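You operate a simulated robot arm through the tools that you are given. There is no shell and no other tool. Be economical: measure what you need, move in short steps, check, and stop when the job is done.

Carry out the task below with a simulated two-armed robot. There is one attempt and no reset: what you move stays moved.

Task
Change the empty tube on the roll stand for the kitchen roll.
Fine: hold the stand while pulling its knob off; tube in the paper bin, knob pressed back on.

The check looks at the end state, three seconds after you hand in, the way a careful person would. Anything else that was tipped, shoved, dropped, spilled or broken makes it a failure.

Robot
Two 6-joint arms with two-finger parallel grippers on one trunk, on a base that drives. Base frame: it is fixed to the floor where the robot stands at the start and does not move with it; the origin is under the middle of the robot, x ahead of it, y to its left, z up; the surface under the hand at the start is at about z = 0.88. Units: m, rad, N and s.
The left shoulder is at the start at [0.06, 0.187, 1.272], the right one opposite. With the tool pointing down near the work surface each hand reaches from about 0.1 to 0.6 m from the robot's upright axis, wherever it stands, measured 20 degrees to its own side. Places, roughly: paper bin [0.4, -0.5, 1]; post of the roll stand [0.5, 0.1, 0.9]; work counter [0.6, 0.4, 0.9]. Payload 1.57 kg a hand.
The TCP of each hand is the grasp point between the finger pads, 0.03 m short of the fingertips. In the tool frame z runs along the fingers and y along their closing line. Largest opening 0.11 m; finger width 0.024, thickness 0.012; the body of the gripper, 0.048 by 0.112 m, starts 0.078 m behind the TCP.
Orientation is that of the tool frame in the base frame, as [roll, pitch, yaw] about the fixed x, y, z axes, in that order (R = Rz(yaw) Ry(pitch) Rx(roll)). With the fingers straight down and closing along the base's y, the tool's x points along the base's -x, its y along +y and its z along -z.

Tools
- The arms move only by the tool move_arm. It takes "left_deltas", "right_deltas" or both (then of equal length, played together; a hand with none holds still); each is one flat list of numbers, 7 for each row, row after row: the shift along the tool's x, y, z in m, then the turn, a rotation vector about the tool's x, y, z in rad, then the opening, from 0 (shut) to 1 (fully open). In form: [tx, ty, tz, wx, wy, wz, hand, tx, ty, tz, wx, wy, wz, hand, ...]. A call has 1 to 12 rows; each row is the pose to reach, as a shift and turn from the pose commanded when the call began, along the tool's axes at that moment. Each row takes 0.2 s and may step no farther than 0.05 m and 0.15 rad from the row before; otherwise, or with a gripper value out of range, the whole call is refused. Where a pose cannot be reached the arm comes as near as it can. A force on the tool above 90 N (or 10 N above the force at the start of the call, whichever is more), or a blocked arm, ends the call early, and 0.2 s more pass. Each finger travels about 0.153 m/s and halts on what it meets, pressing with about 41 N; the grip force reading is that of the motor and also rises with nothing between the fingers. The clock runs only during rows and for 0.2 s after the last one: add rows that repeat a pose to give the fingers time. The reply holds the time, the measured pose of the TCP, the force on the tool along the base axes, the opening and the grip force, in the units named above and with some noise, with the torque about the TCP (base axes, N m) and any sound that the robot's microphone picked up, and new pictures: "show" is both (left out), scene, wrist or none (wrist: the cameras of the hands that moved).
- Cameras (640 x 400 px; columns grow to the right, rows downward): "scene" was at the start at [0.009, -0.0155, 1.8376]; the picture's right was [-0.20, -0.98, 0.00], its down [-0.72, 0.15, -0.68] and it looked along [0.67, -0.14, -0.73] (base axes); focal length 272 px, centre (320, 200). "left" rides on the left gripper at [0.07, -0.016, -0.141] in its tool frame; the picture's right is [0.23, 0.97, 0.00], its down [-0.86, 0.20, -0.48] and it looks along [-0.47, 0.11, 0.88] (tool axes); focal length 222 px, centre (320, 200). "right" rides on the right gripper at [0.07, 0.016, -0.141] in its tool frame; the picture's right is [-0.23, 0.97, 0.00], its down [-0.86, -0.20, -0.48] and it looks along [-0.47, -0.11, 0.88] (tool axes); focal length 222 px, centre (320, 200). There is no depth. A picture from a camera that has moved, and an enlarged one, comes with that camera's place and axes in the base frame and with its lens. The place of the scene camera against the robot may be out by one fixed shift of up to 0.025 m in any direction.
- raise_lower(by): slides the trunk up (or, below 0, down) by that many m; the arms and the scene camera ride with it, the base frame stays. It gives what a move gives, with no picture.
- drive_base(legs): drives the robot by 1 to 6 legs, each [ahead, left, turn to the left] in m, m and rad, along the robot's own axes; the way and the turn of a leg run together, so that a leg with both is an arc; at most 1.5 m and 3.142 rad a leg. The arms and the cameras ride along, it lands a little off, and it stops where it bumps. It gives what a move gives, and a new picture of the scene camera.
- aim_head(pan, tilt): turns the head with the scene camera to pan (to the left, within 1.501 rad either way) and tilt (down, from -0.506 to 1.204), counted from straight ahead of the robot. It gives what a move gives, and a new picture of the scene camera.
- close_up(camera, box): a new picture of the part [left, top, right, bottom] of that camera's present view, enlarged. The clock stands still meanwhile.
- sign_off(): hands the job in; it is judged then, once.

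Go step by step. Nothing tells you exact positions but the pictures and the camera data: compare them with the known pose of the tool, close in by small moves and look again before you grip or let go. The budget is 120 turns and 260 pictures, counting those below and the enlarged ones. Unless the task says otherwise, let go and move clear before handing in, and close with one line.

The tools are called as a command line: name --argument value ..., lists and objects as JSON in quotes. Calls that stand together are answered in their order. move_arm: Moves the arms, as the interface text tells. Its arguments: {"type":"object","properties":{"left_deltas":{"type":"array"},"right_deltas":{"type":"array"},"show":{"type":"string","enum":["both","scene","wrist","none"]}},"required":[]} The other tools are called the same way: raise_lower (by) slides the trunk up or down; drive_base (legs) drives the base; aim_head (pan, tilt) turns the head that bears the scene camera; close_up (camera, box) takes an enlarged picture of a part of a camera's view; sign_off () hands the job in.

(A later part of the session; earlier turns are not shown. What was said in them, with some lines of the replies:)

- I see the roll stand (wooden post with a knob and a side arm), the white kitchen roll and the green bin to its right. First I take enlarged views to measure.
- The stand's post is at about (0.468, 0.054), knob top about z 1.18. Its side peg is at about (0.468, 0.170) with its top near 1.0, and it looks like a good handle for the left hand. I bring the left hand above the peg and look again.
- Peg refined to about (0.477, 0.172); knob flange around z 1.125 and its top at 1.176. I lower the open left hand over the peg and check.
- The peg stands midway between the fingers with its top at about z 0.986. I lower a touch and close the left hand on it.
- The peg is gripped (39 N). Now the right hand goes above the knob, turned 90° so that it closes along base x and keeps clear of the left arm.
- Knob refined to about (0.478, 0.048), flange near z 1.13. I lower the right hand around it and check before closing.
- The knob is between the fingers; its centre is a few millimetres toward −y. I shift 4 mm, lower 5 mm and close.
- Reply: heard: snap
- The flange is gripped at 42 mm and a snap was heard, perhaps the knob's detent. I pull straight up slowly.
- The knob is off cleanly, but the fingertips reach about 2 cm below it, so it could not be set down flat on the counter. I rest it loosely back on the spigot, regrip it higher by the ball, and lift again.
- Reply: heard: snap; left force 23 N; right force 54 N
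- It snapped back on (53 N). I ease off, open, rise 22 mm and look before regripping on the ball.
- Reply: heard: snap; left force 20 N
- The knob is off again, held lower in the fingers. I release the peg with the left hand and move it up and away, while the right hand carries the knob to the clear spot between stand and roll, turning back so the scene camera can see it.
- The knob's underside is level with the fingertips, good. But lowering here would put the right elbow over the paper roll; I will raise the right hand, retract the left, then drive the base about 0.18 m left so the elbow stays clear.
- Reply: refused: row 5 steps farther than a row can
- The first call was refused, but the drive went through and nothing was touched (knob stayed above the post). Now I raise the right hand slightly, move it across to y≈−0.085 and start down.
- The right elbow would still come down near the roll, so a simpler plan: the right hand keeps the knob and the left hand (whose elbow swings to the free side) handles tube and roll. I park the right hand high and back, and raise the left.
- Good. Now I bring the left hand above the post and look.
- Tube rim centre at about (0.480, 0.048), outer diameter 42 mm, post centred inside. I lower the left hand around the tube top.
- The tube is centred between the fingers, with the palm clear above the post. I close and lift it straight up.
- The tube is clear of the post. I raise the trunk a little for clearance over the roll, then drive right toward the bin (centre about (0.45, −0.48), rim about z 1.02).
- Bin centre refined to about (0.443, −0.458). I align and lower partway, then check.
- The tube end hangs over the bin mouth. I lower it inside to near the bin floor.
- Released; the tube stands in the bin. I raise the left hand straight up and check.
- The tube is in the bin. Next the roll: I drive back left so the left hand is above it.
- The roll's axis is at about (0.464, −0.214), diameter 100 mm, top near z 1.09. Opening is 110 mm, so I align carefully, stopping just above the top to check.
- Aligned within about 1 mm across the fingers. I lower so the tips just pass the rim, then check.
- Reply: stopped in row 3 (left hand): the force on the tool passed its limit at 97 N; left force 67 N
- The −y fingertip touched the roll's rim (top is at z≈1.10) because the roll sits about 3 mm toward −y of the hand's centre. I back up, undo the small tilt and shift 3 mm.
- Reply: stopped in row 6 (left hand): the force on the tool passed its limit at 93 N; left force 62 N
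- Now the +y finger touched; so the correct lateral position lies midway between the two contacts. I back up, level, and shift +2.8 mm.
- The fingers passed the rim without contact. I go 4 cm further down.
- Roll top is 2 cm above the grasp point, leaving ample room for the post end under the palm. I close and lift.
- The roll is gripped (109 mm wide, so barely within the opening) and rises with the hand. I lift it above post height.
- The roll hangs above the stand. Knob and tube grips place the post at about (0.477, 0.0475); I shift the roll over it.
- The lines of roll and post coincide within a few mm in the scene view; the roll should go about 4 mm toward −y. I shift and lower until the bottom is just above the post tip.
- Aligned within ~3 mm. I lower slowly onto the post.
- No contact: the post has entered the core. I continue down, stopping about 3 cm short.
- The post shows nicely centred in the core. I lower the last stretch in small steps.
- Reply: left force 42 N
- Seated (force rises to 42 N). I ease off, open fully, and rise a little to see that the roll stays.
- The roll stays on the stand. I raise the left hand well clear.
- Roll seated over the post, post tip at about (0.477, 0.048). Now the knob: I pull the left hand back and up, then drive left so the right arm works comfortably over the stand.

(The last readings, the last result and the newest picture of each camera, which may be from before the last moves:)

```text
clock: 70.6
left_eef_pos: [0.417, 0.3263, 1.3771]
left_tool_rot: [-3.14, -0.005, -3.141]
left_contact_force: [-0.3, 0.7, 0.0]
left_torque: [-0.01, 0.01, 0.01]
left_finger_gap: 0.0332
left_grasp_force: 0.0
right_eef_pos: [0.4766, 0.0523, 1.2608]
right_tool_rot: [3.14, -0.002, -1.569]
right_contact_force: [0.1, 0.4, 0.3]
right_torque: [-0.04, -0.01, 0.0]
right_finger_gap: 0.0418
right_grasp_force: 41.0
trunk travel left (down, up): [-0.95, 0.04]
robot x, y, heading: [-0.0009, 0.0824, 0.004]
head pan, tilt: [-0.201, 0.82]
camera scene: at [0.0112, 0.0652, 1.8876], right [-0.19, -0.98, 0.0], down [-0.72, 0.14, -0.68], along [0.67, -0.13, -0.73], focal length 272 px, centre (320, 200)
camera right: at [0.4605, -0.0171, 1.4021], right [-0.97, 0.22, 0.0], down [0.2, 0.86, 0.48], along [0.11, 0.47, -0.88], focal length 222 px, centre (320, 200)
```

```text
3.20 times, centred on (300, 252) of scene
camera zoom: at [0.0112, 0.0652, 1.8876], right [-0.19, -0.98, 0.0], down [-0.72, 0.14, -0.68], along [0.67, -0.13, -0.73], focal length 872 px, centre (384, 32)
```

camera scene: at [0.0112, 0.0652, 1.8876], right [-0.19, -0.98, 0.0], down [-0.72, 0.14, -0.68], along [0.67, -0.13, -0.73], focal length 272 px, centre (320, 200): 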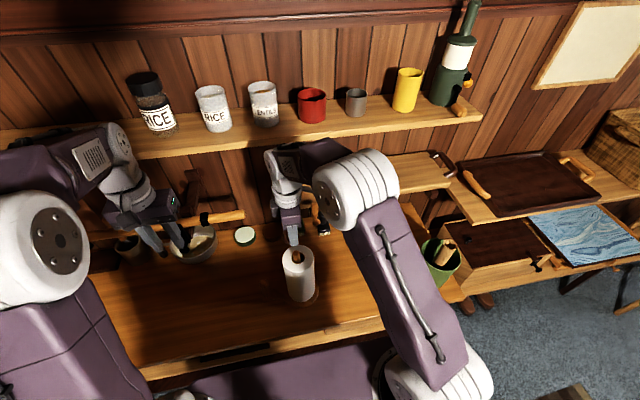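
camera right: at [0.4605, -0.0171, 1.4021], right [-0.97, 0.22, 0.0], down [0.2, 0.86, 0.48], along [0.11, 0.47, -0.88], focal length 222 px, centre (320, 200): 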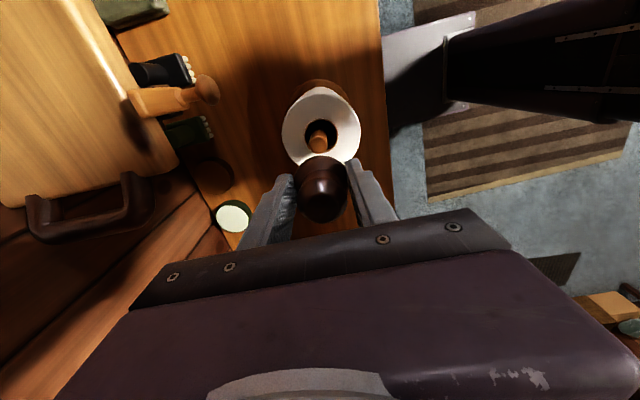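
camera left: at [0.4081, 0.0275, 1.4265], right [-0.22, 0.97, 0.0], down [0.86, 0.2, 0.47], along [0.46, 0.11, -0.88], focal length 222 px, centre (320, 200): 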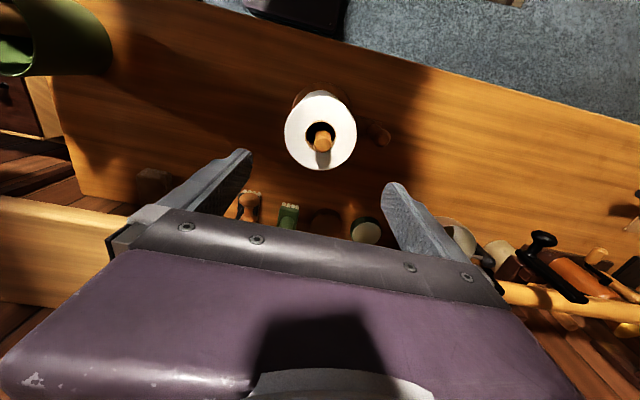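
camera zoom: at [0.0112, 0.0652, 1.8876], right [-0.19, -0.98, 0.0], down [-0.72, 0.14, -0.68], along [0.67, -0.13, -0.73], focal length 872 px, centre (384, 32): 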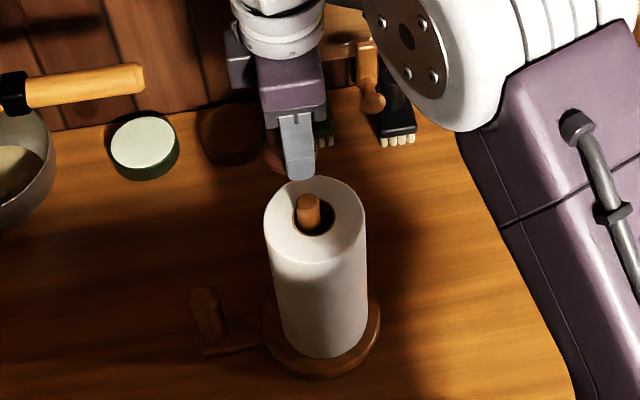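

Knob above the post; from the grip history the hand should be at y≈0.044 for the knob to sit coaxially. I shift 8 mm and lower to just above the tip, then look.

move_arm --right_deltas '[0.004, 0, 0.015, 0, 0, 0, 0, 0.0085, 0, 0.035, 0, 0, 0, 0, 0.0085, 0, 0.05, 0, 0, 0, 0, 0.0085, 0, 0.05, 0, 0, 0, 0]' --show "none"

close_up --camera "right" --box '[220, 80, 420, 240]'

close_up --camera "scene" --box '[240, 210, 360, 285]'

```text
clock: 71.6
left_eef_pos: [0.4144, 0.3241, 1.3774]
left_tool_rot: [3.14, -0.003, -3.139]
left_contact_force: [-0.3, 0.6, 0.7]
left_torque: [0.0, -0.01, -0.05]
left_finger_gap: 0.033
left_grasp_force: 0.1
right_eef_pos: [0.4755, 0.0431, 1.2103]
right_tool_rot: [3.141, 0.001, -1.57]
right_contact_force: [0.2, 0.3, -0.4]
right_torque: [0.0, -0.02, -0.01]
right_finger_gap: 0.0423
right_grasp_force: 40.9
trunk travel left (down, up): [-0.95, 0.04]
robot x, y, heading: [0.0003, 0.0757, 0.005]
head pan, tilt: [-0.201, 0.82]
```

```text
2.50 times, centred on (320, 160) of right
camera zoom: at [0.4578, -0.027, 1.3518], right [-0.97, 0.23, 0.0], down [0.2, 0.86, 0.48], along [0.11, 0.47, -0.88], focal length 555 px, centre (320, 300)
```

zoom: 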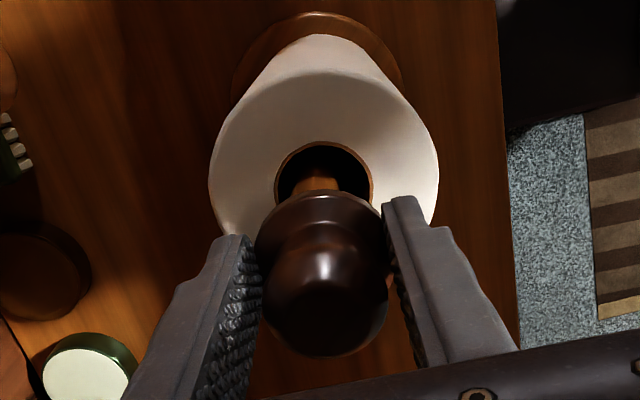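

```text
5.33 times, centred on (300, 248) of scene
camera zoom: at [0.0082, 0.0631, 1.8876], right [-0.19, -0.98, 0.0], down [-0.72, 0.14, -0.68], along [0.67, -0.13, -0.73], focal length 1453 px, centre (427, -53)
```

zoom: 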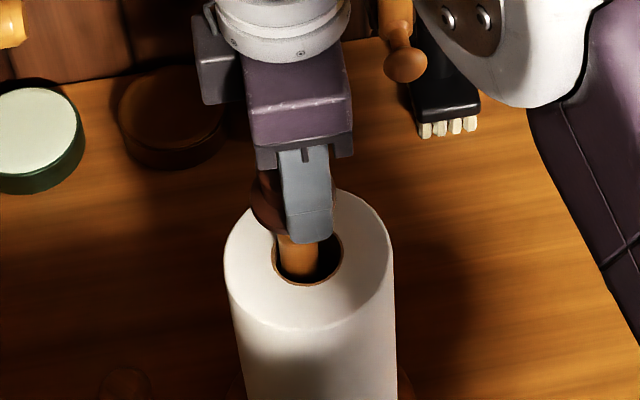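

In the scene view the knob and post are coaxial to within a millimetre. I press down in small steps.

move_arm --right_deltas '[0, 0, 0.015, 0, 0, 0, 0, 0, 0, 0.028, 0, 0, 0, 0, 0, 0, 0.036, 0, 0, 0, 0, 0, 0, 0.042, 0, 0, 0, 0, 0, 0, 0.046, 0, 0, 0, 0, 0, 0, 0.05, 0, 0, 0, 0]' --show "none"

close_up --camera "right" --box '[220, 80, 420, 240]'

close_up --camera "scene" --box '[240, 210, 360, 285]'

```text
clock: 73.0
left_eef_pos: [0.4191, 0.325, 1.3747]
left_tool_rot: [-3.14, -0.007, -3.141]
left_contact_force: [0.9, 0.6, -0.2]
left_torque: [-0.01, 0.02, 0.0]
left_finger_gap: 0.0331
left_grasp_force: 0.1
right_eef_pos: [0.4769, 0.0432, 1.1574]
right_tool_rot: [3.131, -0.003, -1.569]
right_contact_force: [0.3, 0.2, -0.4]
right_torque: [0.02, 0.02, 0.04]
right_finger_gap: 0.0422
right_grasp_force: 41.3
trunk travel left (down, up): [-0.95, 0.04]
robot x, y, heading: [0.0, 0.0806, 0.006]
head pan, tilt: [-0.201, 0.82]
```

```text
2.50 times, centred on (320, 160) of right
camera zoom: at [0.4621, -0.0259, 1.2991], right [-0.97, 0.23, 0.01], down [0.2, 0.86, 0.47], along [0.1, 0.46, -0.88], focal length 555 px, centre (320, 300)
```

zoom: 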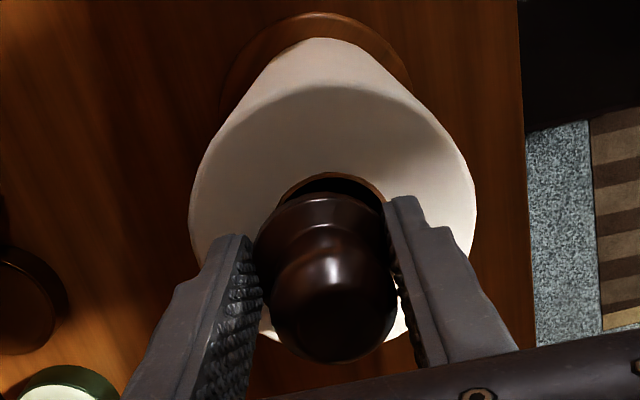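

```text
5.33 times, centred on (300, 248) of scene
camera zoom: at [0.0141, 0.0639, 1.8866], right [-0.19, -0.98, 0.0], down [-0.72, 0.14, -0.68], along [0.67, -0.13, -0.73], focal length 1453 px, centre (427, -53)
```

zoom: 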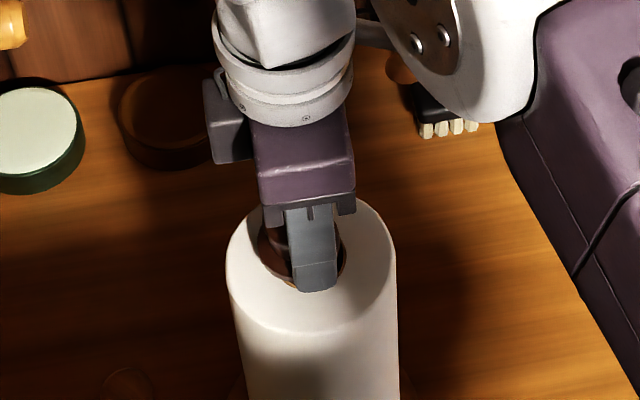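

No snap yet. I continue down a little in 2–3 mm steps.

move_arm --right_deltas '[0, 0, 0.003, 0, 0, 0, 0, 0, 0, 0.006, 0, 0, 0, 0, 0, 0, 0.009, 0, 0, 0, 0]' --show "none"

close_up --camera "right" --box '[220, 80, 420, 240]'

```text
clock: 73.8
left_eef_pos: [0.4147, 0.3232, 1.3776]
left_tool_rot: [-3.141, -0.003, -3.139]
left_contact_force: [0.6, 0.6, 0.1]
left_torque: [-0.03, 0.0, 0.01]
left_finger_gap: 0.033
left_grasp_force: 0.0
right_eef_pos: [0.4771, 0.0411, 1.154]
right_tool_rot: [-3.136, 0.0, -1.572]
right_contact_force: [4.9, -1.0, 19.4]
right_torque: [0.06, 0.19, -0.14]
right_finger_gap: 0.042
right_grasp_force: 41.4
trunk travel left (down, up): [-0.95, 0.04]
robot x, y, heading: [0.0008, 0.08, 0.008]
head pan, tilt: [-0.201, 0.82]
heard: snap
```

```text
2.50 times, centred on (320, 160) of right
camera zoom: at [0.4596, -0.0277, 1.2957], right [-0.97, 0.23, -0.01], down [0.2, 0.85, 0.48], along [0.11, 0.47, -0.88], focal length 555 px, centre (320, 300)
```

zoom: 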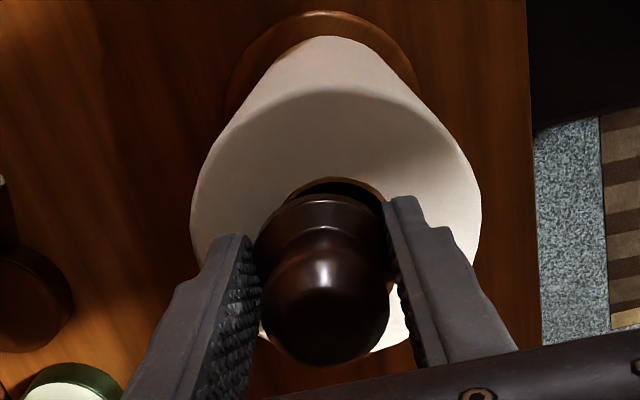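

Snap heard, knob seated. I open the fingers and only then rise.

move_arm --right_deltas '[0, 0, 0, 0, 0, 0, 0.5, 0, 0, 0, 0, 0, 0, 0.7, 0, 0, -0.001, 0, 0, 0, 0.7, 0, 0, -0.03, 0, 0, 0, 0.7, 0, 0, -0.07, 0, 0, 0, 0.7, 0, 0, -0.11, 0, 0, 0, 0.7]' --show "both"

close_up --camera "right" --box '[220, 60, 420, 220]'

```text
clock: 75.2
left_eef_pos: [0.415, 0.3244, 1.376]
left_tool_rot: [-3.139, -0.004, -3.139]
left_contact_force: [0.1, 0.4, 0.3]
left_torque: [0.0, 0.01, 0.0]
left_finger_gap: 0.0328
left_grasp_force: 0.0
right_eef_pos: [0.4759, 0.0413, 1.2629]
right_tool_rot: [3.141, 0.0, -1.571]
right_contact_force: [0.3, -0.1, 0.1]
right_torque: [-0.02, -0.02, 0.0]
right_finger_gap: 0.0768
right_grasp_force: 0.1
trunk travel left (down, up): [-0.95, 0.04]
robot x, y, heading: [0.0011, 0.0778, 0.004]
head pan, tilt: [-0.201, 0.82]
camera scene: at [0.0077, 0.0633, 1.8876], right [-0.19, -0.98, 0.0], down [-0.72, 0.14, -0.68], along [0.67, -0.13, -0.73], focal length 272 px, centre (320, 200)
camera right: at [0.4597, -0.0275, 1.4044], right [-0.97, 0.23, 0.0], down [0.2, 0.86, 0.48], along [0.11, 0.47, -0.88], focal length 222 px, centre (320, 200)
```

scene: 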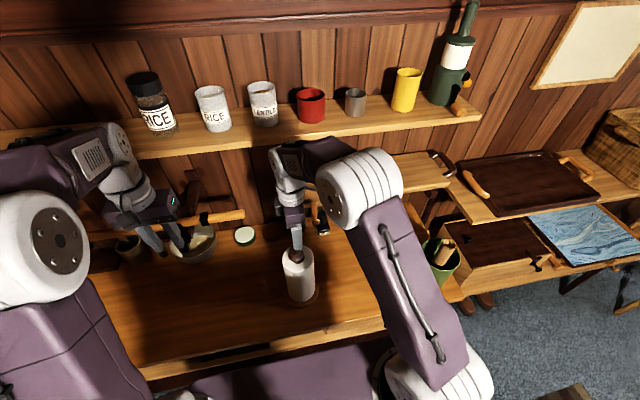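
right: 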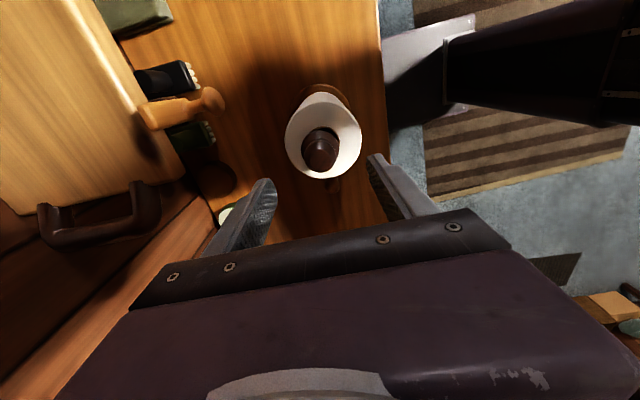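

```text
2.50 times, centred on (320, 140) of right
camera zoom: at [0.4597, -0.0275, 1.4044], right [-0.97, 0.23, 0.0], down [0.2, 0.86, 0.48], along [0.11, 0.47, -0.88], focal length 555 px, centre (320, 350)
```

zoom: 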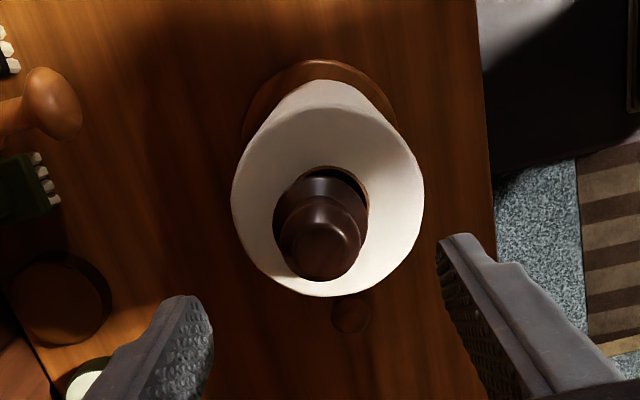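

The knob sits straight on the post. I retract the right hand and inspect everything.

move_arm --right_deltas '[0.01, 0, -0.04, 0, 0, 0, 0.7, 0.02, 0, -0.08, 0, 0, 0, 0.7, 0.04, 0.01, -0.12, 0, 0, 0, 0.7, 0.07, 0.03, -0.15, 0, 0, 0, 0.7, 0.1, 0.05, -0.18, 0, 0, 0, 0.7, 0.13, 0.08, -0.2, 0, 0, 0, 0.7, 0.16, 0.11, -0.22, 0, 0, 0, 0.7]' --show "scene"

close_up --camera "scene" --box '[240, 215, 360, 315]'

close_up --camera "scene" --box '[200, 190, 500, 330]'

```text
clock: 76.8
left_eef_pos: [0.4135, 0.3227, 1.377]
left_tool_rot: [-3.141, -0.005, -3.141]
left_contact_force: [0.6, -0.4, 0.4]
left_torque: [0.05, -0.05, -0.03]
left_finger_gap: 0.0332
left_grasp_force: 0.1
right_eef_pos: [0.362, -0.1216, 1.4803]
right_tool_rot: [-3.141, -0.001, -1.571]
right_contact_force: [-0.1, -1.0, 0.2]
right_torque: [0.0, -0.03, 0.01]
right_finger_gap: 0.077
right_grasp_force: 0.0
trunk travel left (down, up): [-0.95, 0.04]
robot x, y, heading: [0.0007, 0.0819, 0.005]
head pan, tilt: [-0.201, 0.82]
camera scene: at [0.0062, 0.0622, 1.8876], right [-0.19, -0.98, 0.0], down [-0.72, 0.14, -0.68], along [0.67, -0.13, -0.73], focal length 272 px, centre (320, 200)
```

scene: 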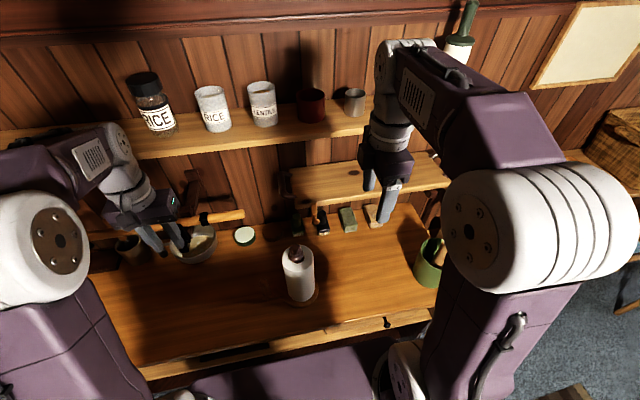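

```text
4.00 times, centred on (300, 265) of scene
camera zoom: at [0.0062, 0.0622, 1.8876], right [-0.19, -0.98, 0.0], down [-0.72, 0.14, -0.68], along [0.67, -0.13, -0.73], focal length 1090 px, centre (400, -60)
```

zoom: 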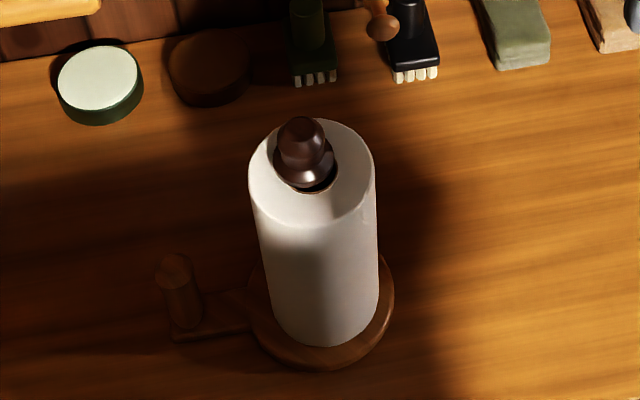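

```text
2.13 times, centred on (350, 260) of scene
camera zoom: at [0.0062, 0.0622, 1.8876], right [-0.19, -0.98, 0.0], down [-0.72, 0.14, -0.68], along [0.67, -0.13, -0.73], focal length 581 px, centre (256, 72)
```

zoom: 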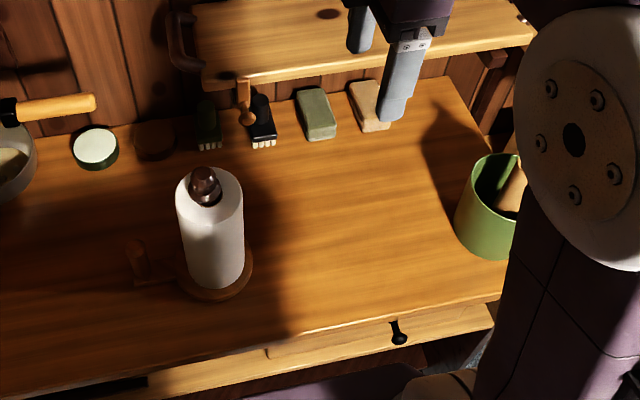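

The knob is at its original height on the post (within the few millimetres I can measure), the roll sits on the disk, the tube is in the bin and both hands are clear. I hand in.

sign_off

```text
The job is handed in.
```

The kitchen roll is on the stand with the knob snapped back on, and the empty tube is in the paper bin.
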